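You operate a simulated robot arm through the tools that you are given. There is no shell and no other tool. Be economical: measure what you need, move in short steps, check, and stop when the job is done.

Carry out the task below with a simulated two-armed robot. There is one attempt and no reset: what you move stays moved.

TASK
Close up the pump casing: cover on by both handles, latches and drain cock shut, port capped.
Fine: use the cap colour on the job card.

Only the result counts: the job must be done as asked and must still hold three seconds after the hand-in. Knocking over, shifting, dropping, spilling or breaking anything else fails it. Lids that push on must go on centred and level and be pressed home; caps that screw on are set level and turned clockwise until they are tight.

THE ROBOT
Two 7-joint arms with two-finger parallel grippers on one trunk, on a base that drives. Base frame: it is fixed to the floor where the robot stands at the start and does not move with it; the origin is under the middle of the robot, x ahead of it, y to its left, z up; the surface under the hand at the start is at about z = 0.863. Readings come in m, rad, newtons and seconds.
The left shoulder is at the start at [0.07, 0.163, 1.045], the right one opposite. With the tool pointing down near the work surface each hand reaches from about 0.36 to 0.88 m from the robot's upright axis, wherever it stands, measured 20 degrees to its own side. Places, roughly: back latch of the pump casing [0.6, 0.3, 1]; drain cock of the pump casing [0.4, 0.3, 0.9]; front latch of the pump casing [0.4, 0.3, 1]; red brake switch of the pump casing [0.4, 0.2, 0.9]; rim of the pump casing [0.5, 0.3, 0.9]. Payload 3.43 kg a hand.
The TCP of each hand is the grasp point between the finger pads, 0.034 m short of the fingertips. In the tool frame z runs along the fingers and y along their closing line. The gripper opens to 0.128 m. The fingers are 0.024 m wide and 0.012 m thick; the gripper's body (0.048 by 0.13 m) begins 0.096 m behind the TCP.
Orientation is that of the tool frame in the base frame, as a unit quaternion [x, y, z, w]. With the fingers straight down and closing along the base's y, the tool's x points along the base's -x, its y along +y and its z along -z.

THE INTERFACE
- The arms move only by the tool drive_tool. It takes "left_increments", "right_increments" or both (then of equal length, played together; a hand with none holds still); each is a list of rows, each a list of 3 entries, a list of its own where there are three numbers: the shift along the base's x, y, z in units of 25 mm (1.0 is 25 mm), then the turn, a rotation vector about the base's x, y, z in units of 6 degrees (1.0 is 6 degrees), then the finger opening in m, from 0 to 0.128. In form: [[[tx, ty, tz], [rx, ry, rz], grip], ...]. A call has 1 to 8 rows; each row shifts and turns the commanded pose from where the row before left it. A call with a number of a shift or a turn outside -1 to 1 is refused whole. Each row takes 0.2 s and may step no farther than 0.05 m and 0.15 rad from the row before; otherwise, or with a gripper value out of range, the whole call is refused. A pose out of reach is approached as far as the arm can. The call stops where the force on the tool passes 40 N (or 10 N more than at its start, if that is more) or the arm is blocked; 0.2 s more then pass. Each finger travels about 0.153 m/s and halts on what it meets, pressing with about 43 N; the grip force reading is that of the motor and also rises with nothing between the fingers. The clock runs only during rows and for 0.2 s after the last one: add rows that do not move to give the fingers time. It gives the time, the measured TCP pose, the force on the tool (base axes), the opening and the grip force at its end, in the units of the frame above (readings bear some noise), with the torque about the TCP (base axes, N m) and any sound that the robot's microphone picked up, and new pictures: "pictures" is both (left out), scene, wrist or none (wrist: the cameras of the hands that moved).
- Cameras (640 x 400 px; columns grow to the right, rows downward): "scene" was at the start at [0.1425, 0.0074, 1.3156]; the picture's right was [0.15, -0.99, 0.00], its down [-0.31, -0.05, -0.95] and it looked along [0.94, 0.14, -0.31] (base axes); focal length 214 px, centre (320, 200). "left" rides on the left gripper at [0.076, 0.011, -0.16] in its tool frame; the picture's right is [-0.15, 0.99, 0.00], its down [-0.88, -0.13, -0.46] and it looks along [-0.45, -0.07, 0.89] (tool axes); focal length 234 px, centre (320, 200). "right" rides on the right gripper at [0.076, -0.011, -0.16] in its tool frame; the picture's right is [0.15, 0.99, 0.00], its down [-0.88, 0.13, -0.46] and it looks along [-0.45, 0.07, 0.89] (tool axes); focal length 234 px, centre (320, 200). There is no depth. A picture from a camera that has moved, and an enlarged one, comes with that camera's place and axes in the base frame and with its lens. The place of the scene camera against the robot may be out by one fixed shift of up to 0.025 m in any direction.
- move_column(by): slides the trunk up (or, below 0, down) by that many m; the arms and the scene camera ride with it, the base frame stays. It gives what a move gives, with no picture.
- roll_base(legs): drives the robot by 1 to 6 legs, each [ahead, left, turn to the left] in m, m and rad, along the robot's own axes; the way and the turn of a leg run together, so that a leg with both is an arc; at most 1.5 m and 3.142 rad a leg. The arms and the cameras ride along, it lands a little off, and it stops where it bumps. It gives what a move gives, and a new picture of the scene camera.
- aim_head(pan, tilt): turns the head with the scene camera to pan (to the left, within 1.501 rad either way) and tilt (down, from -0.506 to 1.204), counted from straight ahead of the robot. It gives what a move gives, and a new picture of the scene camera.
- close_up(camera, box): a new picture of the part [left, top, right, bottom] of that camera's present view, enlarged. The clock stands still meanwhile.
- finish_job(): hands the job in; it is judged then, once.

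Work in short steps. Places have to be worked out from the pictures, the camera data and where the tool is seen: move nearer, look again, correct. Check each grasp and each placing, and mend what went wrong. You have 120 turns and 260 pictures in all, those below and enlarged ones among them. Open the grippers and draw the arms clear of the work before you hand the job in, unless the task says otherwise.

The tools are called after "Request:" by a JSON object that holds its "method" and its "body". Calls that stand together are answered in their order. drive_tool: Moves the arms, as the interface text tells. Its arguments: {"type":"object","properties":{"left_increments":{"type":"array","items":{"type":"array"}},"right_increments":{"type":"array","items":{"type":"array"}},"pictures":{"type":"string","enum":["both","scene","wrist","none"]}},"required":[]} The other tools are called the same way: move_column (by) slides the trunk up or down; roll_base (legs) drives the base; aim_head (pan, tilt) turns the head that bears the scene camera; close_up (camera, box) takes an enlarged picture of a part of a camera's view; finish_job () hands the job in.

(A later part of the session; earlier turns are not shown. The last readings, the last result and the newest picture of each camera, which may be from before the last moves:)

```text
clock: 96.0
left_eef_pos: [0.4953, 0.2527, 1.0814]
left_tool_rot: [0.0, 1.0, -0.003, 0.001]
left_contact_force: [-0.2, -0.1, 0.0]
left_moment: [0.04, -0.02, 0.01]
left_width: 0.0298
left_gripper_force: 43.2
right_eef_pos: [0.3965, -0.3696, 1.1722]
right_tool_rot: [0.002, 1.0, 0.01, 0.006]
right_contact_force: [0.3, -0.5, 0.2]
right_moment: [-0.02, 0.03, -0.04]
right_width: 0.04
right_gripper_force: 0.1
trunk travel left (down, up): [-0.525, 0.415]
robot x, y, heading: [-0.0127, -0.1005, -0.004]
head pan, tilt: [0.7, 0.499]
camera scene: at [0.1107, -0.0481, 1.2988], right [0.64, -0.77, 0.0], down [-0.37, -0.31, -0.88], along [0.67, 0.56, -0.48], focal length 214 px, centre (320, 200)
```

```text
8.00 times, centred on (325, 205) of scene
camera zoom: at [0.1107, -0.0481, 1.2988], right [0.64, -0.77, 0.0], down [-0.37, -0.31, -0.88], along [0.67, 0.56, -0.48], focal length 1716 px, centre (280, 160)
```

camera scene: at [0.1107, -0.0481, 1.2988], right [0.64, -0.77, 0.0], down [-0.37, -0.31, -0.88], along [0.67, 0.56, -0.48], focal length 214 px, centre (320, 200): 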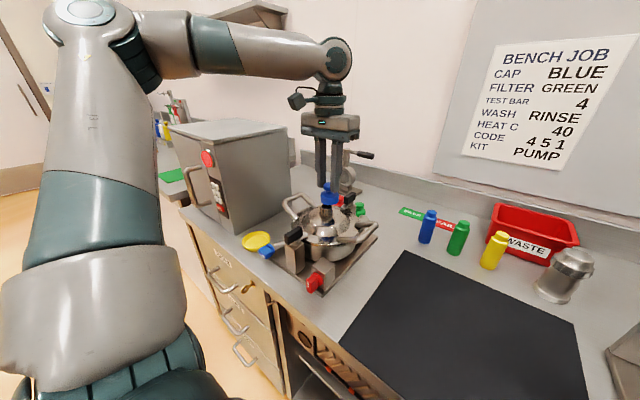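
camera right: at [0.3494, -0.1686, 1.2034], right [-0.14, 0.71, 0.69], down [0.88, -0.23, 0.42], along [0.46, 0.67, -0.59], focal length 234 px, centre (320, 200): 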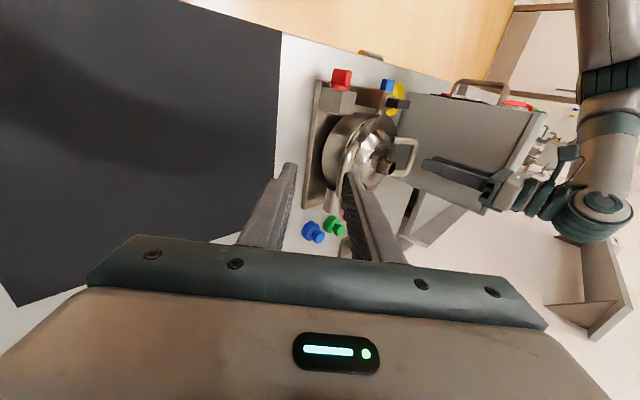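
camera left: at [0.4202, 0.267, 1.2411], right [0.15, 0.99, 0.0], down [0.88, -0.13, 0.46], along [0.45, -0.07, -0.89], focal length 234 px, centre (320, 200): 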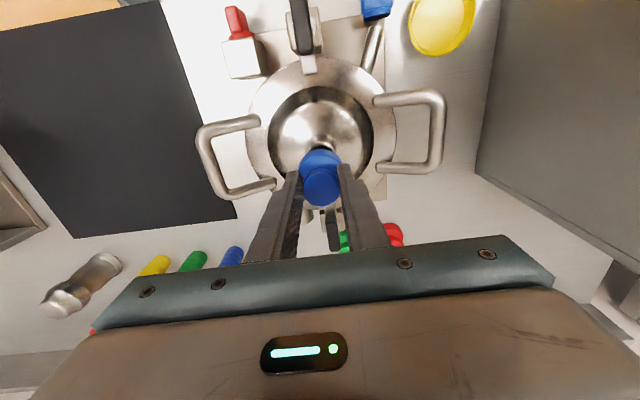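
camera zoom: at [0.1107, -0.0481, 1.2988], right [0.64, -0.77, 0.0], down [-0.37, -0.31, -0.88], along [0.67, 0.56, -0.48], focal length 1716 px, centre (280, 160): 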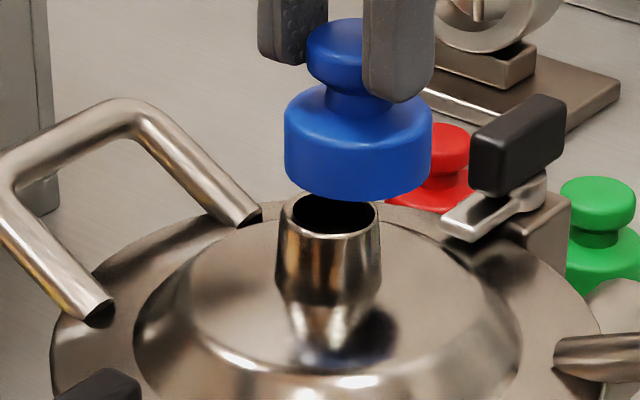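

From the undistorted view plus the wrist view I infer the cap is ~10 mm too far ahead (+x) and ~2 mm right of the spout. I correct and look again.

Request:
{"method": "drive_tool", "body": {"left_increments": [[[-0.2, 0.05, 0], [0, 0, 0], 0.0], [[-0.2, 0.03, 0], [0, 0, 0], 0.0], [[0, 0, 0], [0, 0, 0], 0.0]], "pictures": "wrist"}}

Request:
{"method": "close_up", "body": {"camera": "scene", "box": [300, 180, 350, 230]}}

Request:
{"method": "close_up", "body": {"camera": "left", "box": [260, 90, 380, 220]}}

```text
clock: 96.8
left_eef_pos: [0.4867, 0.2556, 1.0817]
left_tool_rot: [-0.001, 1.0, -0.003, 0.001]
left_contact_force: [-0.5, 0.5, -0.9]
left_moment: [0.02, 0.02, 0.01]
left_width: 0.0298
left_gripper_force: 43.1
right_eef_pos: [0.3981, -0.3699, 1.1723]
right_tool_rot: [0.002, 1.0, 0.008, 0.007]
right_contact_force: [1.0, 0.0, -0.5]
right_moment: [0.02, -0.03, 0.04]
right_width: 0.0398
right_gripper_force: 0.1
trunk travel left (down, up): [-0.525, 0.415]
robot x, y, heading: [-0.0124, -0.0978, -0.005]
head pan, tilt: [0.7, 0.499]
camera left: at [0.4102, 0.2688, 1.2411], right [0.15, 0.99, 0.0], down [0.88, -0.13, 0.46], along [0.45, -0.07, -0.89], focal length 234 px, centre (320, 200)
```

left: 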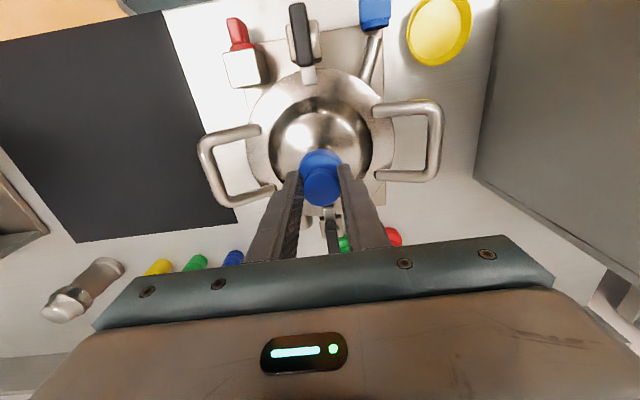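

```text
8.00 times, centred on (325, 205) of scene
camera zoom: at [0.1108, -0.0481, 1.2988], right [0.64, -0.77, 0.0], down [-0.37, -0.31, -0.88], along [0.67, 0.56, -0.48], focal length 1716 px, centre (280, 160)
```

zoom: 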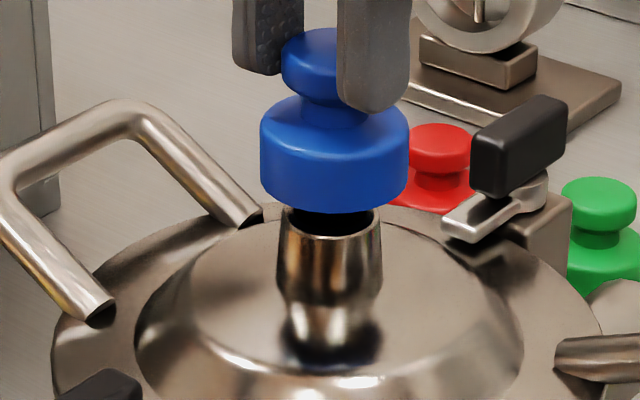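

```text
3.08 times, centred on (320, 155) of left
camera zoom: at [0.4102, 0.2688, 1.2411], right [0.15, 0.99, 0.0], down [0.88, -0.13, 0.46], along [0.45, -0.07, -0.89], focal length 720 px, centre (320, 338)
```

zoom: 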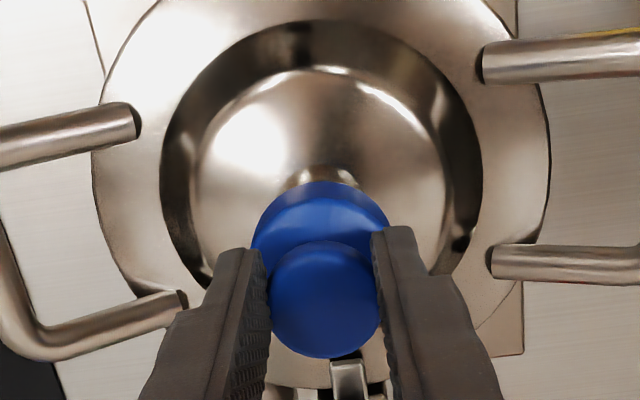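

Aligned laterally within 1 mm. I lower slowly until the cap meets the spout.

Request:
{"method": "drive_tool", "body": {"left_increments": [[[0, 0.04, -0.2], [0, 0, 0], 0.0], [[0, 0, -0.2], [0, 0, 0], 0.0], [[0, 0, -0.15], [0, 0, 0], 0.0], [[0, 0, -0.15], [0, 0, 0], 0.0]], "pictures": "none"}}

Request:
{"method": "close_up", "body": {"camera": "scene", "box": [300, 180, 350, 230]}}

```text
clock: 97.8
left_eef_pos: [0.4865, 0.2566, 1.0629]
left_tool_rot: [0.0, 1.0, -0.003, 0.002]
left_contact_force: [-0.3, -0.9, 0.1]
left_moment: [0.01, 0.03, -0.02]
left_width: 0.0303
left_gripper_force: 43.4
right_eef_pos: [0.3977, -0.37, 1.1713]
right_tool_rot: [0.001, 1.0, 0.008, 0.006]
right_contact_force: [0.0, 0.1, 0.4]
right_moment: [0.0, 0.0, 0.02]
right_width: 0.0396
right_gripper_force: 0.0
trunk travel left (down, up): [-0.525, 0.415]
robot x, y, heading: [-0.0105, -0.0985, -0.005]
head pan, tilt: [0.7, 0.499]
```

```text
8.00 times, centred on (325, 205) of scene
camera zoom: at [0.1106, -0.048, 1.2988], right [0.64, -0.77, 0.0], down [-0.37, -0.31, -0.88], along [0.67, 0.56, -0.48], focal length 1716 px, centre (280, 160)
```

zoom: 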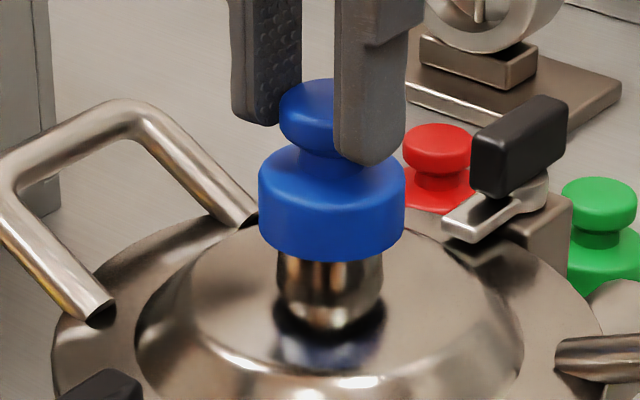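

No contact yet; I continue in small steps.

Request:
{"method": "drive_tool", "body": {"left_increments": [[[0, 0, -0.12], [0, 0, 0], 0.0], [[0, 0, -0.12], [0, 0, 0], 0.0], [[0, 0, -0.12], [0, 0, 0], 0.0], [[0, 0, -0.12], [0, 0, 0], 0.0]], "pictures": "none"}}

Request:
{"method": "close_up", "body": {"camera": "scene", "box": [300, 180, 350, 230]}}

```text
clock: 98.8
left_eef_pos: [0.486, 0.2557, 1.053]
left_tool_rot: [0.0, 1.0, -0.002, 0.002]
left_contact_force: [0.4, -0.5, 7.9]
left_moment: [0.05, -0.02, 0.03]
left_width: 0.0295
left_gripper_force: 43.4
right_eef_pos: [0.3967, -0.3701, 1.1721]
right_tool_rot: [0.001, 1.0, 0.009, 0.006]
right_contact_force: [0.8, -0.4, 0.4]
right_moment: [-0.04, -0.01, -0.04]
right_width: 0.0398
right_gripper_force: 0.0
trunk travel left (down, up): [-0.525, 0.415]
robot x, y, heading: [-0.0074, -0.0999, -0.004]
head pan, tilt: [0.7, 0.499]
```

```text
8.00 times, centred on (325, 205) of scene
camera zoom: at [0.11, -0.0485, 1.2991], right [0.64, -0.77, 0.0], down [-0.37, -0.31, -0.88], along [0.67, 0.56, -0.48], focal length 1716 px, centre (280, 160)
```

zoom: 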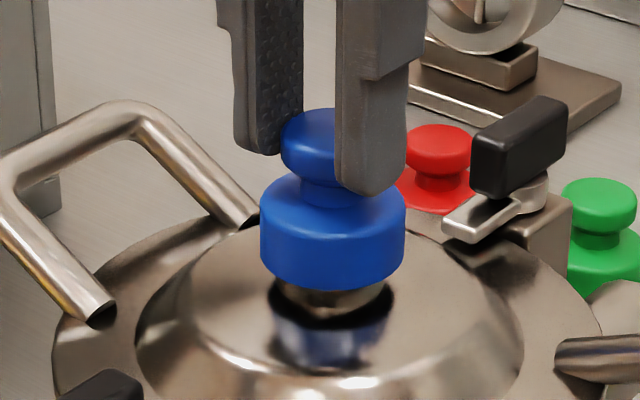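

Contact at 8 N with the cap about 13 mm over the spout. I turn clockwise under light pressure and watch torque and height.

Request:
{"method": "drive_tool", "body": {"left_increments": [[[0, 0, -0.03], [0, 0, -1], 0.0], [[0, 0, -0.03], [0, 0, -1], 0.0], [[0, 0, -0.03], [0, 0, -1], 0.0], [[0, 0, -0.03], [0, 0, -1], 0.0], [[0, 0, -0.03], [0, 0, -1], 0.0], [[0, 0, -0.03], [0, 0, -1], 0.0]], "pictures": "none"}}

```text
clock: 100.2
left_eef_pos: [0.4847, 0.2544, 1.0489]
left_tool_rot: [0.31, 0.951, -0.001, 0.001]
left_contact_force: [2.0, 1.7, 29.9]
left_moment: [0.05, -0.27, 0.15]
left_width: 0.03
left_gripper_force: 43.4
right_eef_pos: [0.3946, -0.3718, 1.1727]
right_tool_rot: [0.002, 1.0, 0.01, 0.007]
right_contact_force: [0.1, 0.8, 0.5]
right_moment: [-0.01, -0.01, 0.03]
right_width: 0.0397
right_gripper_force: 0.0
trunk travel left (down, up): [-0.525, 0.415]
robot x, y, heading: [-0.0107, -0.0976, -0.002]
head pan, tilt: [0.7, 0.499]
```

Request:
{"method": "drive_tool", "body": {"left_increments": [[[0, 0, 0], [0, 0, -1], 0.0], [[0, 0, 0], [0, 0, -1], 0.0], [[0, 0, 0], [0, 0, -1], 0.0], [[0, 0, 0], [0, 0, -1], 0.0], [[0, 0, 0], [0, 0, -1], 0.0], [[0, 0, 0], [0, 0, -1], 0.0], [[0, 0, 0], [0, 0, -1], 0.0]], "pictures": "none"}}

Request:
{"method": "close_up", "body": {"camera": "scene", "box": [300, 180, 350, 230]}}

```text
clock: 101.8
left_eef_pos: [0.4846, 0.2567, 1.0474]
left_tool_rot: [0.629, 0.777, -0.001, 0.0]
left_contact_force: [3.1, 11.0, 20.5]
left_moment: [0.39, -0.18, 0.19]
left_width: 0.0299
left_gripper_force: 43.3
right_eef_pos: [0.3954, -0.3697, 1.1725]
right_tool_rot: [0.001, 1.0, 0.009, 0.006]
right_contact_force: [0.2, 0.3, 0.3]
right_moment: [-0.03, 0.04, 0.01]
right_width: 0.0401
right_gripper_force: 0.1
trunk travel left (down, up): [-0.525, 0.415]
robot x, y, heading: [-0.0109, -0.0968, -0.003]
head pan, tilt: [0.7, 0.499]
```

```text
8.00 times, centred on (325, 205) of scene
camera zoom: at [0.1092, -0.0477, 1.2989], right [0.64, -0.77, 0.0], down [-0.37, -0.31, -0.88], along [0.67, 0.56, -0.48], focal length 1716 px, centre (280, 160)
```

zoom: 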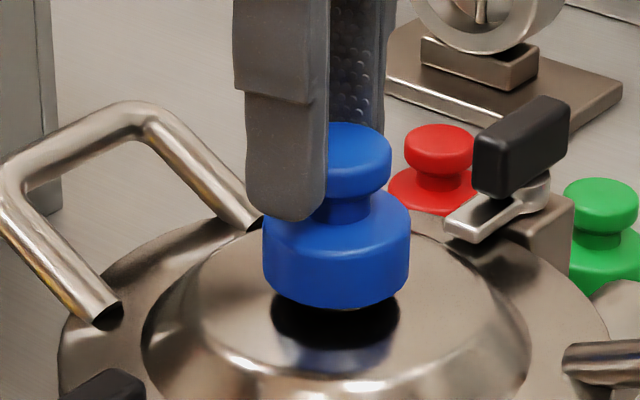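

Force fell while the cap moved down: it appears to thread on. I keep turning.

Request:
{"method": "drive_tool", "body": {"left_increments": [[[0, 0, -0.01], [0, 0, -1], 0.0], [[0, 0, -0.01], [0, 0, -1], 0.0], [[0, 0, -0.01], [0, 0, -1], 0.0], [[0, 0, -0.01], [0, 0, -1], 0.0], [[0, 0, -0.01], [0, 0, -1], 0.0], [[0, 0, -0.01], [0, 0, -1], 0.0], [[0, 0, -0.01], [0, 0, -1], 0.0], [[0, 0, -0.01], [0, 0, -1], 0.0]], "pictures": "none"}}

Request:
{"method": "close_up", "body": {"camera": "scene", "box": [300, 180, 350, 230]}}

```text
clock: 103.6
left_eef_pos: [0.4889, 0.2566, 1.0443]
left_tool_rot: [0.892, 0.453, -0.001, -0.002]
left_contact_force: [19.9, 8.3, 24.4]
left_moment: [-0.02, -0.88, 0.35]
left_width: 0.0299
left_gripper_force: 43.4
right_eef_pos: [0.3988, -0.3696, 1.1714]
right_tool_rot: [0.002, 1.0, 0.008, 0.005]
right_contact_force: [0.3, 0.4, 0.4]
right_moment: [0.01, -0.04, 0.01]
right_width: 0.0401
right_gripper_force: 0.0
trunk travel left (down, up): [-0.525, 0.415]
robot x, y, heading: [-0.0065, -0.1018, 0.001]
head pan, tilt: [0.7, 0.499]
```

```text
8.00 times, centred on (325, 205) of scene
camera zoom: at [0.1118, -0.0483, 1.2987], right [0.64, -0.77, 0.0], down [-0.37, -0.31, -0.88], along [0.67, 0.56, -0.48], focal length 1716 px, centre (280, 160)
```

zoom: 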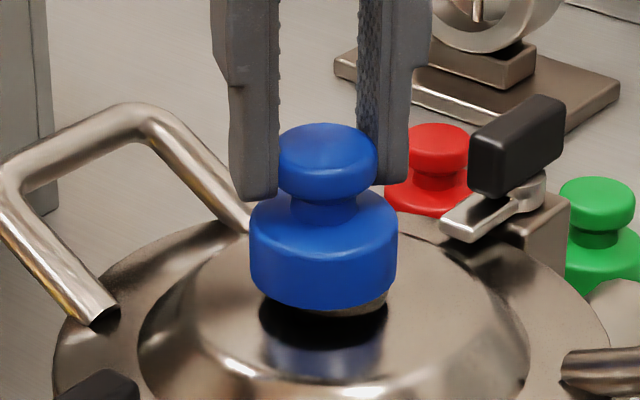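

The side force shows the cap's axis is offset from the TCP, so the turn makes it orbit. I yield +x and +y to recentre, then check.

Request:
{"method": "drive_tool", "body": {"left_increments": [[[0.12, 0.07, 0.05], [0, 0, 0], 0.0], [[0.12, 0.07, 0.03], [0, 0, 0], 0.0], [[0, 0, 0], [0, 0, 0], 0.0]], "pictures": "none"}}

Request:
{"method": "close_up", "body": {"camera": "scene", "box": [300, 180, 350, 230]}}

```text
clock: 104.4
left_eef_pos: [0.4908, 0.2601, 1.0462]
left_tool_rot: [0.891, 0.454, -0.003, -0.004]
left_contact_force: [1.2, -2.0, -0.8]
left_moment: [-0.1, -0.04, 0.04]
left_width: 0.0302
left_gripper_force: 43.3
right_eef_pos: [0.3977, -0.3705, 1.1712]
right_tool_rot: [0.002, 1.0, 0.009, 0.005]
right_contact_force: [-0.3, -0.3, -0.5]
right_moment: [0.01, 0.01, 0.02]
right_width: 0.0401
right_gripper_force: 0.0
trunk travel left (down, up): [-0.525, 0.415]
robot x, y, heading: [-0.0111, -0.1017, -0.0]
head pan, tilt: [0.7, 0.499]
```

```text
8.00 times, centred on (325, 205) of scene
camera zoom: at [0.1107, -0.0484, 1.2986], right [0.64, -0.77, 0.0], down [-0.37, -0.31, -0.88], along [0.67, 0.56, -0.48], focal length 1716 px, centre (280, 160)
```

zoom: 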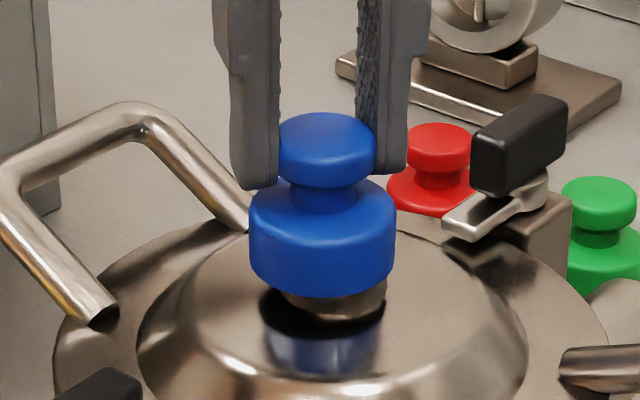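

The cap moves freely, so it isn't threaded yet and sits a few mm off. I look with the left wrist camera for the second direction.

Request:
{"method": "close_up", "body": {"camera": "left", "box": [220, 60, 420, 240]}}

```text
2.22 times, centred on (320, 150) of left
camera zoom: at [0.5466, 0.3158, 1.2054], right [0.71, -0.7, -0.01], down [-0.62, -0.64, 0.46], along [-0.33, -0.32, -0.89], focal length 520 px, centre (320, 311)
```

zoom: 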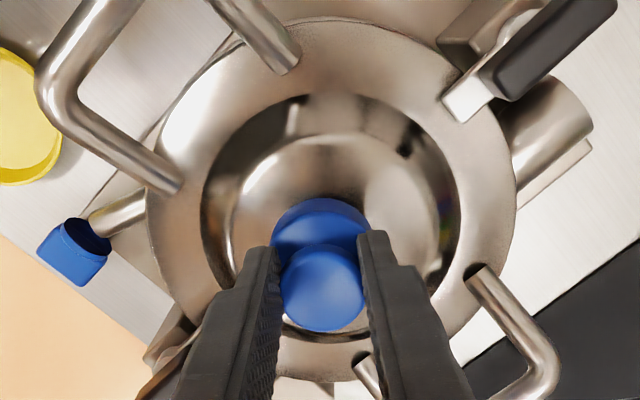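

The cap's centre is ~5 mm off at (0.486, 0.258) versus the spout (0.4915, 0.2555). I shift by (+4.5, -3 mm), then press down gently.

Request:
{"method": "drive_tool", "body": {"left_increments": [[[0.09, -0.06, 0.08], [0, 0, 0], 0.0], [[0.09, -0.06, 0], [0, 0, 0], 0.0], [[0, 0, -0.1], [0, 0, 0], 0.0], [[0, 0, -0.1], [0, 0, 0], 0.0], [[0, 0, -0.1], [0, 0, 0], 0.0]], "pictures": "none"}}

Request:
{"method": "close_up", "body": {"camera": "scene", "box": [300, 180, 350, 230]}}

```text
clock: 105.6
left_eef_pos: [0.4972, 0.2568, 1.0457]
left_tool_rot: [0.891, 0.454, 0.002, 0.0]
left_contact_force: [2.9, 6.2, 27.2]
left_moment: [-0.16, 0.23, -0.01]
left_width: 0.03
left_gripper_force: 43.4
right_eef_pos: [0.396, -0.3711, 1.1723]
right_tool_rot: [0.001, 1.0, 0.008, 0.006]
right_contact_force: [-0.4, 0.3, -0.3]
right_moment: [0.0, 0.02, -0.02]
right_width: 0.04
right_gripper_force: 0.0
trunk travel left (down, up): [-0.525, 0.415]
robot x, y, heading: [-0.0055, -0.0994, -0.003]
head pan, tilt: [0.7, 0.499]
```

```text
8.00 times, centred on (325, 205) of scene
camera zoom: at [0.1089, -0.0484, 1.2995], right [0.64, -0.77, 0.0], down [-0.37, -0.31, -0.88], along [0.67, 0.56, -0.48], focal length 1716 px, centre (280, 160)
```

zoom: 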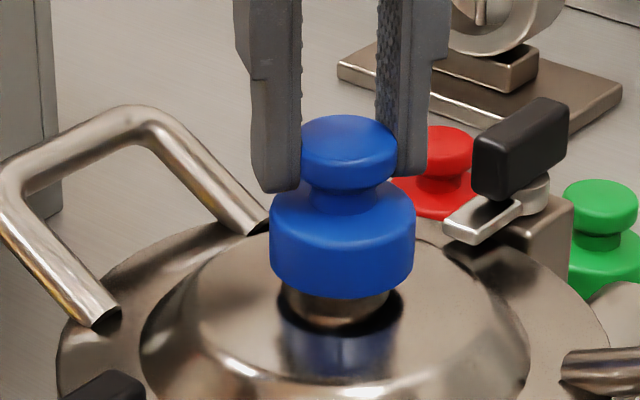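

Now it bears at 27 N while centred. I test engagement by pulling up 4 mm: a thread or press-fit would resist.

Request:
{"method": "drive_tool", "body": {"left_increments": [[[0, 0, 0.1], [0, 0, 0], 0.0], [[0, 0, 0.1], [0, 0, 0], 0.0], [[0, 0, 0.06], [0, 0, 0], 0.0]], "pictures": "none"}}

Request:
{"method": "close_up", "body": {"camera": "scene", "box": [300, 180, 350, 230]}}

```text
clock: 106.4
left_eef_pos: [0.4959, 0.2576, 1.0479]
left_tool_rot: [0.891, 0.454, -0.004, -0.003]
left_contact_force: [-0.4, -0.4, -0.2]
left_moment: [0.02, -0.01, 0.02]
left_width: 0.03
left_gripper_force: 43.7
right_eef_pos: [0.3974, -0.3682, 1.1717]
right_tool_rot: [0.002, 1.0, 0.008, 0.007]
right_contact_force: [0.7, -0.4, 0.1]
right_moment: [-0.01, -0.01, -0.01]
right_width: 0.0401
right_gripper_force: 0.0
trunk travel left (down, up): [-0.525, 0.415]
robot x, y, heading: [-0.0117, -0.1015, -0.007]
head pan, tilt: [0.7, 0.499]
```

```text
8.00 times, centred on (325, 205) of scene
camera zoom: at [0.1105, -0.0479, 1.2985], right [0.64, -0.77, 0.0], down [-0.37, -0.31, -0.88], along [0.67, 0.56, -0.48], focal length 1716 px, centre (280, 160)
```

zoom: 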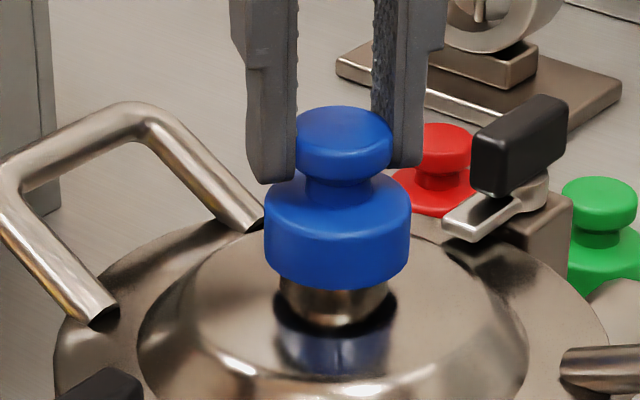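

It lifts freely and is now centred. I lower again to contact and turn a further 36° clockwise about the cap's own axis.

Request:
{"method": "drive_tool", "body": {"left_increments": [[[-0.03, 0, -0.1], [0, 0, 0], 0.0], [[0, 0, -0.1], [0, 0, 0], 0.0], [[0.01, -0.02, 0], [0, 0, -1], 0.0], [[0.01, -0.02, 0], [0, 0, -1], 0.0], [[0.0, -0.02, 0], [0, 0, -1], 0.0], [[0, -0.02, 0], [0, 0, -1], 0.0], [[0, -0.02, 0], [0, 0, -1], 0.0], [[0, -0.02, 0], [0, 0, -1], 0.0]], "pictures": "none"}}

Request:
{"method": "close_up", "body": {"camera": "scene", "box": [300, 180, 350, 230]}}

```text
clock: 108.2
left_eef_pos: [0.4948, 0.252, 1.0447]
left_tool_rot: [0.988, 0.155, 0.0, -0.002]
left_contact_force: [1.0, -4.2, 27.9]
left_moment: [-0.35, 0.41, 0.1]
left_width: 0.0299
left_gripper_force: 42.9
right_eef_pos: [0.3966, -0.3718, 1.1722]
right_tool_rot: [0.002, 1.0, 0.011, 0.007]
right_contact_force: [-0.3, -0.2, 0.8]
right_moment: [-0.01, 0.01, 0.01]
right_width: 0.0399
right_gripper_force: 0.0
trunk travel left (down, up): [-0.525, 0.415]
robot x, y, heading: [-0.0103, -0.099, -0.003]
head pan, tilt: [0.7, 0.499]
```

```text
8.00 times, centred on (325, 205) of scene
camera zoom: at [0.109, -0.0501, 1.2992], right [0.64, -0.77, 0.0], down [-0.37, -0.31, -0.88], along [0.67, 0.56, -0.48], focal length 1716 px, centre (280, 160)
```

zoom: 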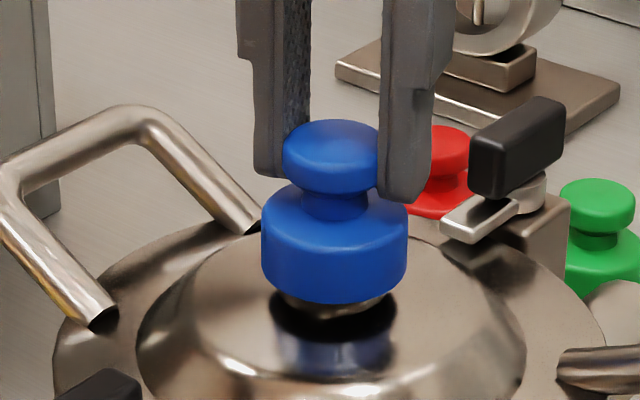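

The cap is ~20 mm over the spout, with little torque, so it may be a push-on type. I press harder, up to just under the limit, and watch for a drop or click.

Request:
{"method": "drive_tool", "body": {"left_increments": [[[-0.04, 0.03, -0.05], [0, 0, 0], 0.0], [[0, 0, -0.05], [0, 0, 0], 0.0], [[0, 0, -0.05], [0, 0, 0], 0.0], [[0, 0, -0.05], [0, 0, 0], 0.0]], "pictures": "none"}}

Request:
{"method": "close_up", "body": {"camera": "scene", "box": [300, 180, 350, 230]}}

```text
clock: 109.2
left_eef_pos: [0.4944, 0.2529, 1.0404]
left_tool_rot: [0.988, 0.157, -0.001, -0.002]
left_contact_force: [5.0, -5.1, 31.1]
left_moment: [-0.39, 0.08, 0.03]
left_width: 0.0301
left_gripper_force: 42.9
right_eef_pos: [0.396, -0.3718, 1.172]
right_tool_rot: [0.002, 1.0, 0.01, 0.005]
right_contact_force: [-0.2, 0.0, 0.2]
right_moment: [0.04, 0.0, 0.04]
right_width: 0.04
right_gripper_force: 0.2
trunk travel left (down, up): [-0.525, 0.415]
robot x, y, heading: [-0.0087, -0.0979, -0.004]
head pan, tilt: [0.7, 0.499]
```

```text
8.00 times, centred on (325, 205) of scene
camera zoom: at [0.1089, -0.0507, 1.2992], right [0.64, -0.77, 0.0], down [-0.37, -0.3, -0.88], along [0.67, 0.56, -0.48], focal length 1716 px, centre (280, 160)
```

zoom: 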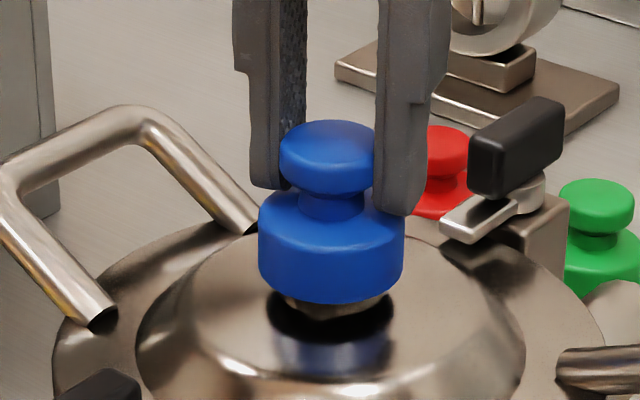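

The fingers slipped down the knob while the cap stayed put at 31 N: it bears solidly. I release, raise and look at how the cap sits.

Request:
{"method": "drive_tool", "body": {"left_increments": [[[0, 0, 0.15], [0, 0, 0], 0.0], [[0, 0, 0], [0, 0, 0], 0.05], [[0, 0, 0], [0, 0, 0], 0.056], [[0, 0, 0.7], [0, 0, 1], 0.056], [[0, 0, 0.8], [0, 0, 1], 0.056], [[0, 0, 0.8], [0, 0, 1], 0.056], [[0, 0, 0.4], [0, 0, 1], 0.056], [[0, 0, 0], [0, 0, 1], 0.056]], "pictures": "wrist"}}

Request:
{"method": "close_up", "body": {"camera": "scene", "box": [300, 180, 350, 230]}}

```text
clock: 111.0
left_eef_pos: [0.4954, 0.255, 1.1104]
left_tool_rot: [0.913, 0.408, -0.002, -0.002]
left_contact_force: [0.8, 0.6, 1.1]
left_moment: [0.01, -0.01, 0.02]
left_width: 0.0561
left_gripper_force: 0.1
right_eef_pos: [0.3978, -0.3694, 1.1717]
right_tool_rot: [0.001, 1.0, 0.008, 0.006]
right_contact_force: [0.7, -0.3, 1.1]
right_moment: [-0.02, -0.02, -0.01]
right_width: 0.0398
right_gripper_force: 0.1
trunk travel left (down, up): [-0.525, 0.415]
robot x, y, heading: [-0.0093, -0.1004, 0.0]
head pan, tilt: [0.7, 0.499]
camera left: at [0.5552, 0.3049, 1.2694], right [0.64, -0.77, 0.0], down [-0.68, -0.57, 0.46], along [-0.35, -0.29, -0.89], focal length 234 px, centre (320, 200)
```

left: 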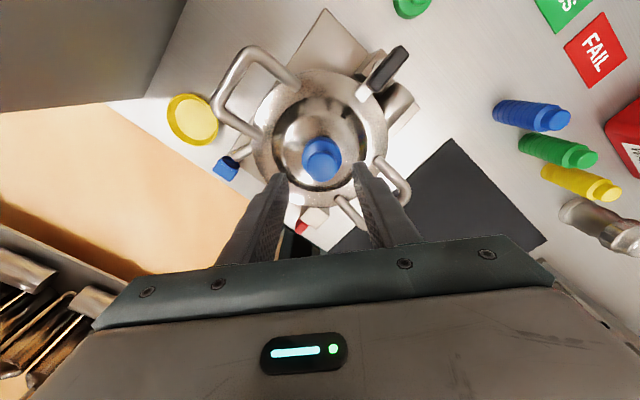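

```text
8.00 times, centred on (325, 205) of scene
camera zoom: at [0.1107, -0.0481, 1.2988], right [0.64, -0.77, 0.0], down [-0.37, -0.31, -0.88], along [0.67, 0.56, -0.48], focal length 1716 px, centre (280, 160)
```

zoom: 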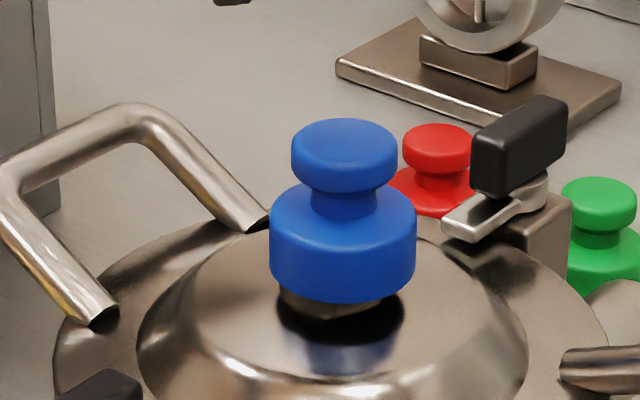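

Request:
{"method": "close_up", "body": {"camera": "left", "box": [240, 80, 410, 220]}}

```text
2.86 times, centred on (325, 150) of left
camera zoom: at [0.5552, 0.3049, 1.2694], right [0.64, -0.77, 0.0], down [-0.68, -0.57, 0.46], along [-0.35, -0.29, -0.89], focal length 669 px, centre (306, 343)
```

zoom: 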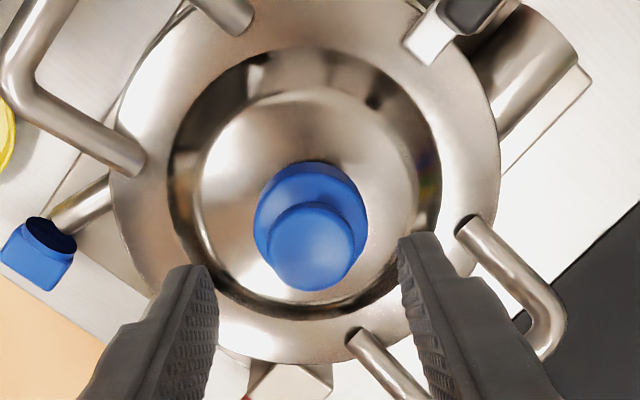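

The cap sits level on the spout, axis near (0.495, 0.254). I'll turn the open hand back by ~190° to gain range for a proper, centred clockwise tightening.

Request:
{"method": "drive_tool", "body": {"left_increments": [[[0, 0, 0], [0, 0, 1], 0.056], [[0, 0, 0], [0, 0, 1], 0.056], [[0, 0, 0], [0, 0, 1], 0.056], [[0, 0, 0], [0, 0, 1], 0.056], [[0, 0, 0], [0, 0, 1], 0.056], [[0, 0, 0], [0, 0, 1], 0.056], [[0, 0, 0], [0, 0, 1], 0.056], [[0, 0, 0], [0, 0, 1], 0.056]], "pictures": "none"}}

Request:
{"method": "drive_tool", "body": {"left_increments": [[[0, 0, 0], [0, 0, 1], 0.056], [[0, 0, 0], [0, 0, 1], 0.056], [[0, 0, 0], [0, 0, 1], 0.056], [[0, 0, 0], [0, 0, 1], 0.056], [[0, 0, 0], [0, 0, 1], 0.056], [[0, 0, 0], [0, 0, 1], 0.056], [[0, 0, 0], [0, 0, 1], 0.056], [[0, 0, 0], [0, 0, 1], 0.056]], "pictures": "none"}}

Request:
{"method": "drive_tool", "body": {"left_increments": [[[0, 0, 0], [0, 0, 1], 0.056], [[0, 0, 0], [0, 0, 1], 0.056], [[0, 0, 0], [0, 0, 1], 0.056], [[0, 0, 0], [0, 0, 1], 0.056], [[0, 0, 0], [0, 0, 1], 0.056], [[0, 0, 0], [0, 0, 1], 0.056], [[0, 0, 0], [0, 0, 1], 0.056], [[0, 0, 0], [0, 0, 1], 0.056]], "pictures": "none"}}

Request:
{"method": "drive_tool", "body": {"left_increments": [[[0, 0, 0], [0, 0, 1], 0.056], [[0, 0, 0], [0, 0, 1], 0.056], [[0, 0, 0], [0, 0, 1], 0.056], [[0, 0, 0], [0, 0, 1], 0.056], [[0, 0, 0], [0, 0, 1], 0.056], [[0, 0, 0], [0, 0, 1], 0.056], [[0, 0, 0], [0, 0, 1], 0.056], [[0, 0, 0], [0, 0, 1], 0.056]], "pictures": "wrist"}}

```text
clock: 112.8
left_eef_pos: [0.4954, 0.2552, 1.1088]
left_tool_rot: [0.668, 0.744, -0.002, -0.001]
left_contact_force: [0.2, 0.5, 0.5]
left_moment: [0.02, 0.0, 0.02]
left_width: 0.0559
left_gripper_force: 0.1
right_eef_pos: [0.3981, -0.3707, 1.1716]
right_tool_rot: [0.003, 1.0, 0.009, 0.006]
right_contact_force: [-0.7, 0.2, -0.2]
right_moment: [-0.01, -0.04, 0.04]
right_width: 0.04
right_gripper_force: 0.0
trunk travel left (down, up): [-0.525, 0.415]
robot x, y, heading: [-0.0085, -0.0985, -0.007]
head pan, tilt: [0.7, 0.499]
```

```text
clock: 114.6
left_eef_pos: [0.4941, 0.2538, 1.111]
left_tool_rot: [0.308, 0.951, -0.003, 0.0]
left_contact_force: [-1.3, -0.2, 0.5]
left_moment: [-0.04, 0.01, 0.02]
left_width: 0.0562
left_gripper_force: 0.0
right_eef_pos: [0.397, -0.3698, 1.1725]
right_tool_rot: [0.001, 1.0, 0.008, 0.006]
right_contact_force: [0.1, -0.1, 0.0]
right_moment: [0.02, 0.03, 0.01]
right_width: 0.0398
right_gripper_force: 0.0
trunk travel left (down, up): [-0.525, 0.415]
robot x, y, heading: [-0.0094, -0.0949, 0.001]
head pan, tilt: [0.7, 0.499]
```

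```text
clock: 116.4
left_eef_pos: [0.4955, 0.2551, 1.1113]
left_tool_rot: [-0.106, 0.994, -0.002, 0.001]
left_contact_force: [0.1, -0.2, -0.9]
left_moment: [0.01, 0.02, 0.0]
left_width: 0.0559
left_gripper_force: 0.1
right_eef_pos: [0.3976, -0.37, 1.1721]
right_tool_rot: [0.002, 1.0, 0.008, 0.006]
right_contact_force: [-0.1, -0.1, -0.2]
right_moment: [0.02, 0.0, 0.02]
right_width: 0.0399
right_gripper_force: 0.0
trunk travel left (down, up): [-0.525, 0.415]
robot x, y, heading: [-0.0068, -0.1051, -0.008]
head pan, tilt: [0.7, 0.499]
```

```text
clock: 118.2
left_eef_pos: [0.4953, 0.2548, 1.1102]
left_tool_rot: [-0.501, 0.865, -0.002, 0.003]
left_contact_force: [0.3, -0.4, 0.8]
left_moment: [0.03, -0.02, -0.02]
left_width: 0.0559
left_gripper_force: 0.1
right_eef_pos: [0.3977, -0.3701, 1.1719]
right_tool_rot: [0.002, 1.0, 0.009, 0.006]
right_contact_force: [0.1, 0.7, -0.5]
right_moment: [0.01, 0.0, 0.01]
right_width: 0.0399
right_gripper_force: 0.0
trunk travel left (down, up): [-0.525, 0.415]
robot x, y, heading: [-0.0061, -0.1007, -0.002]
head pan, tilt: [0.7, 0.499]
camera left: at [0.4469, 0.1957, 1.2693], right [-0.79, 0.62, 0.0], down [0.55, 0.7, 0.46], along [0.29, 0.36, -0.89], focal length 234 px, centre (320, 200)
```

left: 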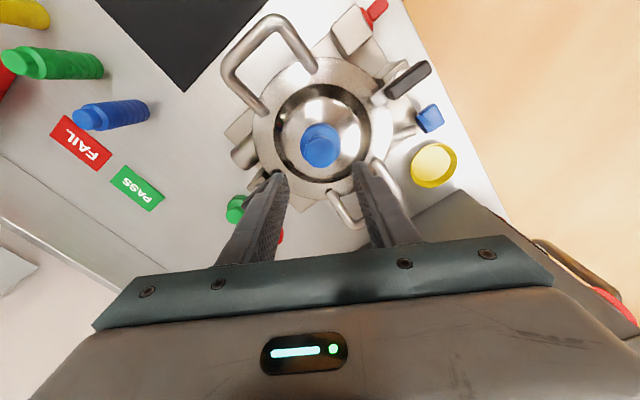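

Request:
{"method": "close_up", "body": {"camera": "left", "box": [240, 60, 410, 200]}}

```text
2.86 times, centred on (325, 130) of left
camera zoom: at [0.4469, 0.1957, 1.2693], right [-0.79, 0.62, 0.0], down [0.55, 0.7, 0.46], along [0.29, 0.36, -0.89], focal length 669 px, centre (306, 400)
```

zoom: 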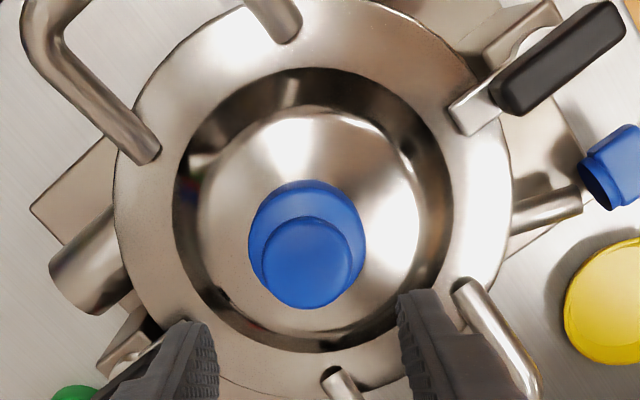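

With both opposite views the cap axis triangulates to (0.4914, 0.2499) and the cover axis to (0.4915, 0.251) — well centred. I regrip exactly on the axis.

Request:
{"method": "drive_tool", "body": {"left_increments": [[[-0.08, -0.1, -0.6], [0, 0, 0], 0.056], [[-0.08, -0.1, -0.8], [0, 0, 0], 0.056], [[0, 0, -0.8], [0, 0, 0], 0.056], [[0, 0, -0.6], [0, 0, 0], 0.05], [[0, 0, 0], [0, 0, 0], 0.04], [[0, 0, 0], [0, 0, 0], 0.034], [[0, 0, 0], [0, 0, 0], 0.0], [[0, 0, 0], [0, 0, 0], 0.0]], "pictures": "none"}}

Request:
{"method": "close_up", "body": {"camera": "scene", "box": [300, 180, 350, 230]}}

```text
clock: 120.0
left_eef_pos: [0.4903, 0.2496, 1.0406]
left_tool_rot: [-0.501, 0.866, -0.002, 0.001]
left_contact_force: [0.5, 1.5, 5.3]
left_moment: [0.03, 0.07, -0.04]
left_width: 0.0303
left_gripper_force: 42.8
right_eef_pos: [0.3967, -0.3706, 1.1732]
right_tool_rot: [0.003, 1.0, 0.008, 0.006]
right_contact_force: [0.1, 0.5, 0.5]
right_moment: [0.0, -0.01, 0.0]
right_width: 0.0401
right_gripper_force: 0.0
trunk travel left (down, up): [-0.525, 0.415]
robot x, y, heading: [-0.0095, -0.0985, -0.003]
head pan, tilt: [0.7, 0.499]
```

```text
8.00 times, centred on (325, 205) of scene
camera zoom: at [0.1102, -0.0483, 1.2989], right [0.64, -0.77, 0.0], down [-0.37, -0.31, -0.88], along [0.67, 0.56, -0.48], focal length 1716 px, centre (280, 160)
```

zoom: 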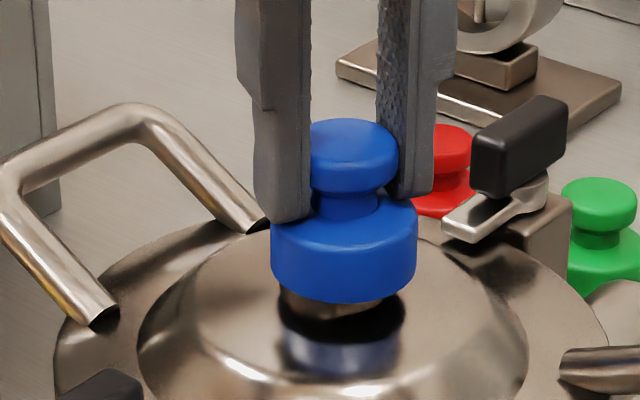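

Gripped on the axis without shifting it. I press lightly and turn clockwise.

Request:
{"method": "drive_tool", "body": {"left_increments": [[[0, 0, -0.06], [0, 0, -1], 0.0], [[0, 0, 0], [0, 0, -1], 0.0], [[0, 0, 0], [0, 0, -1], 0.0], [[0, 0, 0], [0, 0, -1], 0.0], [[0, 0, 0], [0, 0, -1], 0.0], [[0, 0, 0], [0, 0, -1], 0.0], [[0, 0, 0], [0, 0, -1], 0.0], [[0, 0, 0], [0, 0, -1], 0.0]], "pictures": "none"}}

Request:
{"method": "drive_tool", "body": {"left_increments": [[[0, 0, 0], [0, 0, -1], 0.0], [[0, 0, 0], [0, 0, -1], 0.0], [[0, 0, 0], [0, 0, -1], 0.0], [[0, 0, 0], [0, 0, -1], 0.0], [[0, 0, 0], [0, 0, -1], 0.0], [[0, 0, 0], [0, 0, -1], 0.0], [[0, 0, 0], [0, 0, -1], 0.0], [[0, 0, 0], [0, 0, -1], 0.0]], "pictures": "none"}}

Request:
{"method": "close_up", "body": {"camera": "scene", "box": [300, 180, 350, 230]}}

```text
clock: 121.8
left_eef_pos: [0.4902, 0.2485, 1.0381]
left_tool_rot: [-0.104, 0.995, -0.001, 0.002]
left_contact_force: [-0.4, -2.6, 19.5]
left_moment: [-0.11, 0.16, -0.02]
left_width: 0.0301
left_gripper_force: 42.9
right_eef_pos: [0.3955, -0.3712, 1.1721]
right_tool_rot: [0.002, 1.0, 0.01, 0.006]
right_contact_force: [0.0, -0.6, 0.6]
right_moment: [-0.02, 0.03, 0.0]
right_width: 0.0397
right_gripper_force: 0.1
trunk travel left (down, up): [-0.525, 0.415]
robot x, y, heading: [-0.0058, -0.0995, -0.005]
head pan, tilt: [0.7, 0.499]
```

```text
clock: 123.6
left_eef_pos: [0.4901, 0.2491, 1.0403]
left_tool_rot: [0.309, 0.951, -0.002, 0.001]
left_contact_force: [-0.8, -0.3, 21.1]
left_moment: [0.07, 0.03, 0.01]
left_width: 0.0301
left_gripper_force: 43.5
right_eef_pos: [0.3952, -0.3714, 1.1727]
right_tool_rot: [0.002, 1.0, 0.01, 0.007]
right_contact_force: [1.4, 0.2, -0.6]
right_moment: [-0.05, 0.0, -0.03]
right_width: 0.0401
right_gripper_force: 0.0
trunk travel left (down, up): [-0.525, 0.415]
robot x, y, heading: [-0.0088, -0.105, -0.005]
head pan, tilt: [0.7, 0.499]
```

```text
8.00 times, centred on (325, 205) of scene
camera zoom: at [0.1088, -0.0493, 1.2991], right [0.64, -0.77, 0.0], down [-0.37, -0.31, -0.88], along [0.67, 0.56, -0.48], focal length 1716 px, centre (280, 160)
```

zoom: 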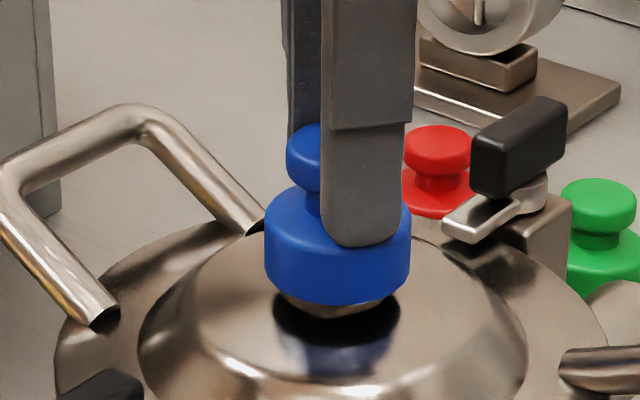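

Turning meets no torque, so it's a push-on cap. Now centred and level, I press it down harder with the tips on its shoulder.

Request:
{"method": "drive_tool", "body": {"left_increments": [[[0, 0, -0.05], [0, 0, 0], 0.0], [[0, 0, -0.05], [0, 0, 0], 0.0], [[0, 0, -0.05], [0, 0, 0], 0.0], [[0, 0, -0.05], [0, 0, 0], 0.0], [[0, 0, -0.05], [0, 0, 0], 0.0]], "pictures": "none"}}

Request:
{"method": "close_up", "body": {"camera": "scene", "box": [300, 180, 350, 230]}}

```text
clock: 124.4
left_eef_pos: [0.4897, 0.2492, 1.0385]
left_tool_rot: [0.309, 0.951, -0.001, 0.004]
left_contact_force: [-5.1, -1.9, 18.4]
left_moment: [-0.02, 0.28, 0.04]
left_width: 0.0302
left_gripper_force: 43.1
right_eef_pos: [0.3949, -0.3694, 1.1709]
right_tool_rot: [0.002, 1.0, 0.009, 0.006]
right_contact_force: [0.5, 0.4, 0.2]
right_moment: [-0.03, 0.03, -0.02]
right_width: 0.0401
right_gripper_force: 0.0
trunk travel left (down, up): [-0.525, 0.415]
robot x, y, heading: [-0.0112, -0.0947, -0.007]
head pan, tilt: [0.7, 0.499]
stopped in row 3 (left hand): the force on the tool passed its limit at 42 N (the readings are from after the stop); the commanded pose is now the measured one
```

```text
8.00 times, centred on (325, 205) of scene
camera zoom: at [0.1086, -0.0489, 1.2988], right [0.64, -0.77, 0.0], down [-0.37, -0.31, -0.88], along [0.67, 0.56, -0.48], focal length 1716 px, centre (280, 160)
```

zoom: 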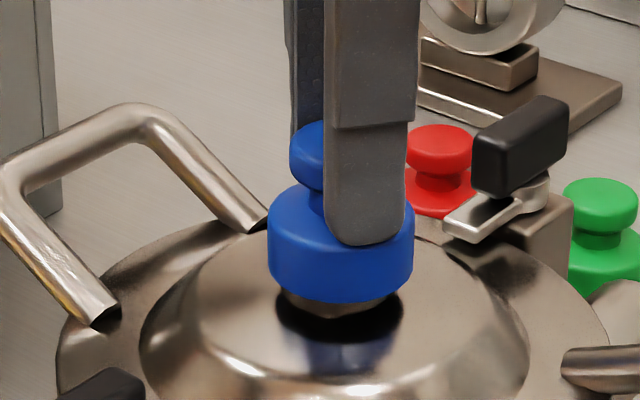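

It bears solidly at 42 N with no further travel. I test retention with a gentle upward pull of a few mm.

Request:
{"method": "drive_tool", "body": {"left_increments": [[[0, 0, 0.08], [0, 0, 0], 0.0], [[0, 0, 0.08], [0, 0, 0], 0.0], [[0, 0, 0.08], [0, 0, 0], 0.0], [[0, 0, 0], [0, 0, 0], 0.0]], "pictures": "none"}}

Request:
{"method": "close_up", "body": {"camera": "scene", "box": [300, 180, 350, 230]}}

```text
clock: 125.4
left_eef_pos: [0.4926, 0.249, 1.0423]
left_tool_rot: [0.309, 0.951, -0.001, 0.002]
left_contact_force: [0.9, -0.4, -0.2]
left_moment: [-0.01, 0.0, 0.0]
left_width: 0.0301
left_gripper_force: 42.9
right_eef_pos: [0.3981, -0.37, 1.1722]
right_tool_rot: [0.002, 1.0, 0.009, 0.007]
right_contact_force: [-0.1, 0.6, 0.2]
right_moment: [0.0, 0.01, -0.03]
right_width: 0.0401
right_gripper_force: 0.1
trunk travel left (down, up): [-0.525, 0.415]
robot x, y, heading: [-0.0109, -0.1022, -0.001]
head pan, tilt: [0.7, 0.499]
```

```text
8.00 times, centred on (325, 205) of scene
camera zoom: at [0.1109, -0.0479, 1.2987], right [0.64, -0.77, 0.0], down [-0.37, -0.31, -0.88], along [0.67, 0.56, -0.48], focal length 1716 px, centre (280, 160)
```

zoom: 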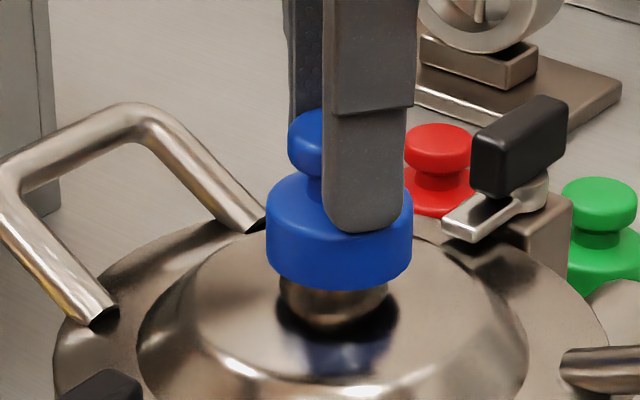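

It's a loose-fitting cap that seats by its roof. I lower it, press home at ~35 N, and release in small finger steps to avoid kicking it off centre.

Request:
{"method": "drive_tool", "body": {"left_increments": [[[-0.04, 0.02, -0.1], [0, 0, 0], 0.0], [[0, 0, -0.1], [0, 0, 0], 0.0], [[0, 0, -0.06], [0, 0, 0], 0.0], [[0, 0, -0.03], [0, 0, 0], 0.0], [[0, 0, 0], [0, 0, 0], 0.0]], "pictures": "none"}}

Request:
{"method": "drive_tool", "body": {"left_increments": [[[0, 0, 0.04], [0, 0, 0], 0.0], [[0, 0, 0], [0, 0, 0], 0.03], [[0, 0, 0], [0, 0, 0], 0.032], [[0, 0, 0], [0, 0, 0], 0.034], [[0, 0, 0], [0, 0, 0], 0.038], [[0, 0, 0], [0, 0, 0], 0.045], [[0, 0, 0.5], [0, 0, 0], 0.05], [[0, 0, 1], [0, 0, 0], 0.05]], "pictures": "none"}}

Request:
{"method": "drive_tool", "body": {"left_increments": [[[0, 0, 1], [0, 0, 0], 0.05], [[0, 0, 1], [0, 0, 0], 0.05], [[0, 0.8, 0], [0, 0, 0], 0.05], [[0, 0.8, 0], [0, 0, 0], 0.05], [[0, 0.8, 0], [0, 0, 0], 0.05]], "pictures": "none"}}

Request:
{"method": "close_up", "body": {"camera": "scene", "box": [290, 170, 370, 250]}}

```text
clock: 126.7
left_eef_pos: [0.49, 0.2491, 1.0396]
left_tool_rot: [0.309, 0.951, 0.0, 0.008]
left_contact_force: [-3.5, -1.0, 14.7]
left_moment: [0.05, 0.34, 0.0]
left_width: 0.0298
left_gripper_force: 43.1
right_eef_pos: [0.3955, -0.3706, 1.1717]
right_tool_rot: [0.002, 1.0, 0.009, 0.006]
right_contact_force: [0.1, 0.2, -0.3]
right_moment: [0.0, -0.02, -0.02]
right_width: 0.0399
right_gripper_force: 0.0
trunk travel left (down, up): [-0.525, 0.415]
robot x, y, heading: [-0.0083, -0.0999, -0.005]
head pan, tilt: [0.7, 0.499]
stopped in row 5 (left hand): the force on the tool passed its limit at 41 N (the readings are from after the stop); the commanded pose is now the measured one
```

```text
clock: 128.5
left_eef_pos: [0.4917, 0.2494, 1.0766]
left_tool_rot: [0.309, 0.951, 0.0, 0.004]
left_contact_force: [-0.1, 0.9, -0.2]
left_moment: [-0.01, -0.03, 0.01]
left_width: 0.0501
left_gripper_force: 0.1
right_eef_pos: [0.3976, -0.3709, 1.1723]
right_tool_rot: [0.003, 1.0, 0.01, 0.006]
right_contact_force: [0.6, -0.6, 0.2]
right_moment: [0.0, 0.0, -0.01]
right_width: 0.0401
right_gripper_force: 0.1
trunk travel left (down, up): [-0.525, 0.415]
robot x, y, heading: [-0.0123, -0.1002, 0.005]
head pan, tilt: [0.7, 0.499]
```

```text
clock: 129.7
left_eef_pos: [0.4931, 0.3115, 1.1256]
left_tool_rot: [0.309, 0.951, -0.001, 0.005]
left_contact_force: [-0.1, 0.1, 0.3]
left_moment: [-0.02, 0.05, -0.02]
left_width: 0.0499
left_gripper_force: 0.0
right_eef_pos: [0.3985, -0.3694, 1.1727]
right_tool_rot: [0.001, 1.0, 0.009, 0.006]
right_contact_force: [-0.2, 0.0, 0.2]
right_moment: [-0.03, -0.01, 0.02]
right_width: 0.0402
right_gripper_force: 0.0
trunk travel left (down, up): [-0.525, 0.415]
robot x, y, heading: [-0.006, -0.1007, -0.003]
head pan, tilt: [0.7, 0.499]
```

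```text
5.00 times, centred on (330, 210) of scene
camera zoom: at [0.1107, -0.0471, 1.2988], right [0.64, -0.77, 0.0], down [-0.37, -0.31, -0.88], along [0.67, 0.56, -0.48], focal length 1072 px, centre (270, 150)
```

zoom: 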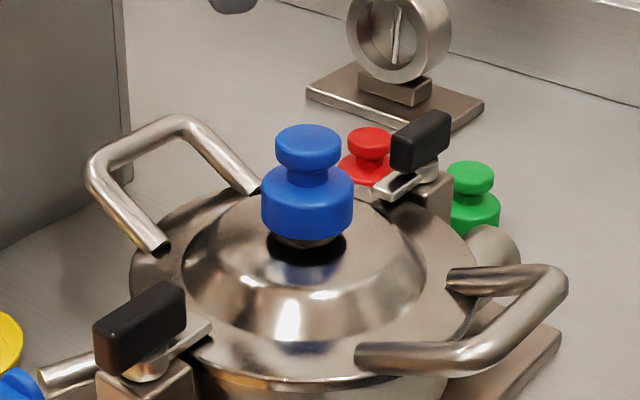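

The cap sits level and concentric. Now the drain cock: I take a close look at it.

Request:
{"method": "aim_head", "body": {"pan": 0.6, "tilt": 0.8}}

Request:
{"method": "close_up", "body": {"camera": "scene", "box": [220, 150, 320, 230]}}

```text
clock: 130.5
left_eef_pos: [0.4934, 0.3096, 1.1262]
left_tool_rot: [0.308, 0.952, 0.0, 0.006]
left_contact_force: [0.6, 0.5, 0.1]
left_moment: [0.02, 0.0, 0.05]
left_width: 0.0501
left_gripper_force: 0.2
right_eef_pos: [0.3971, -0.3706, 1.1702]
right_tool_rot: [0.002, 1.0, 0.01, 0.007]
right_contact_force: [0.7, 0.4, 1.1]
right_moment: [-0.01, 0.02, 0.0]
right_width: 0.0399
right_gripper_force: 0.0
trunk travel left (down, up): [-0.525, 0.415]
robot x, y, heading: [-0.012, -0.103, -0.007]
head pan, tilt: [0.6, 0.799]
camera scene: at [0.1076, -0.061, 1.2729], right [0.56, -0.83, 0.0], down [-0.59, -0.4, -0.7], along [0.58, 0.39, -0.72], focal length 214 px, centre (320, 200)
```

scene: 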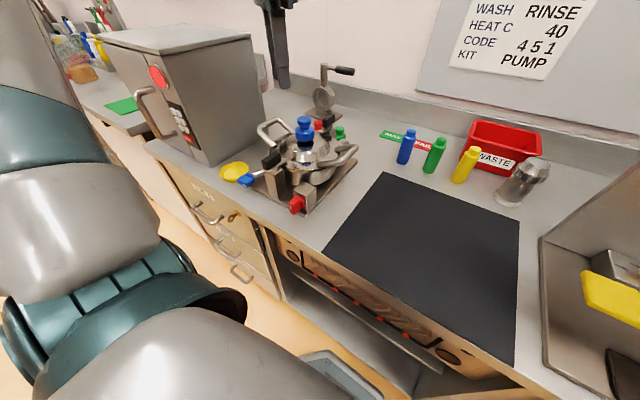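

```text
5.00 times, centred on (270, 190) of scene
camera zoom: at [0.1076, -0.061, 1.2729], right [0.56, -0.83, 0.0], down [-0.59, -0.4, -0.7], along [0.58, 0.39, -0.72], focal length 1072 px, centre (570, 250)
```

zoom: 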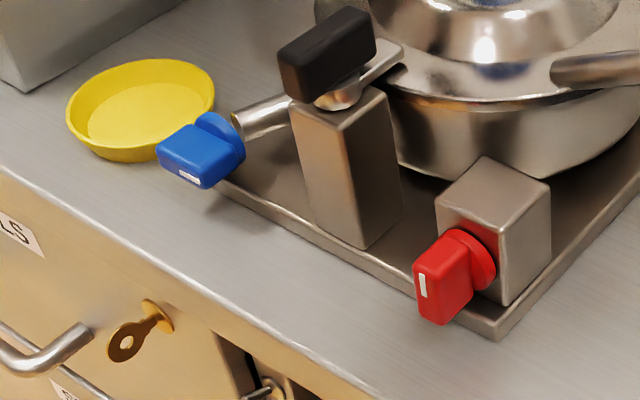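

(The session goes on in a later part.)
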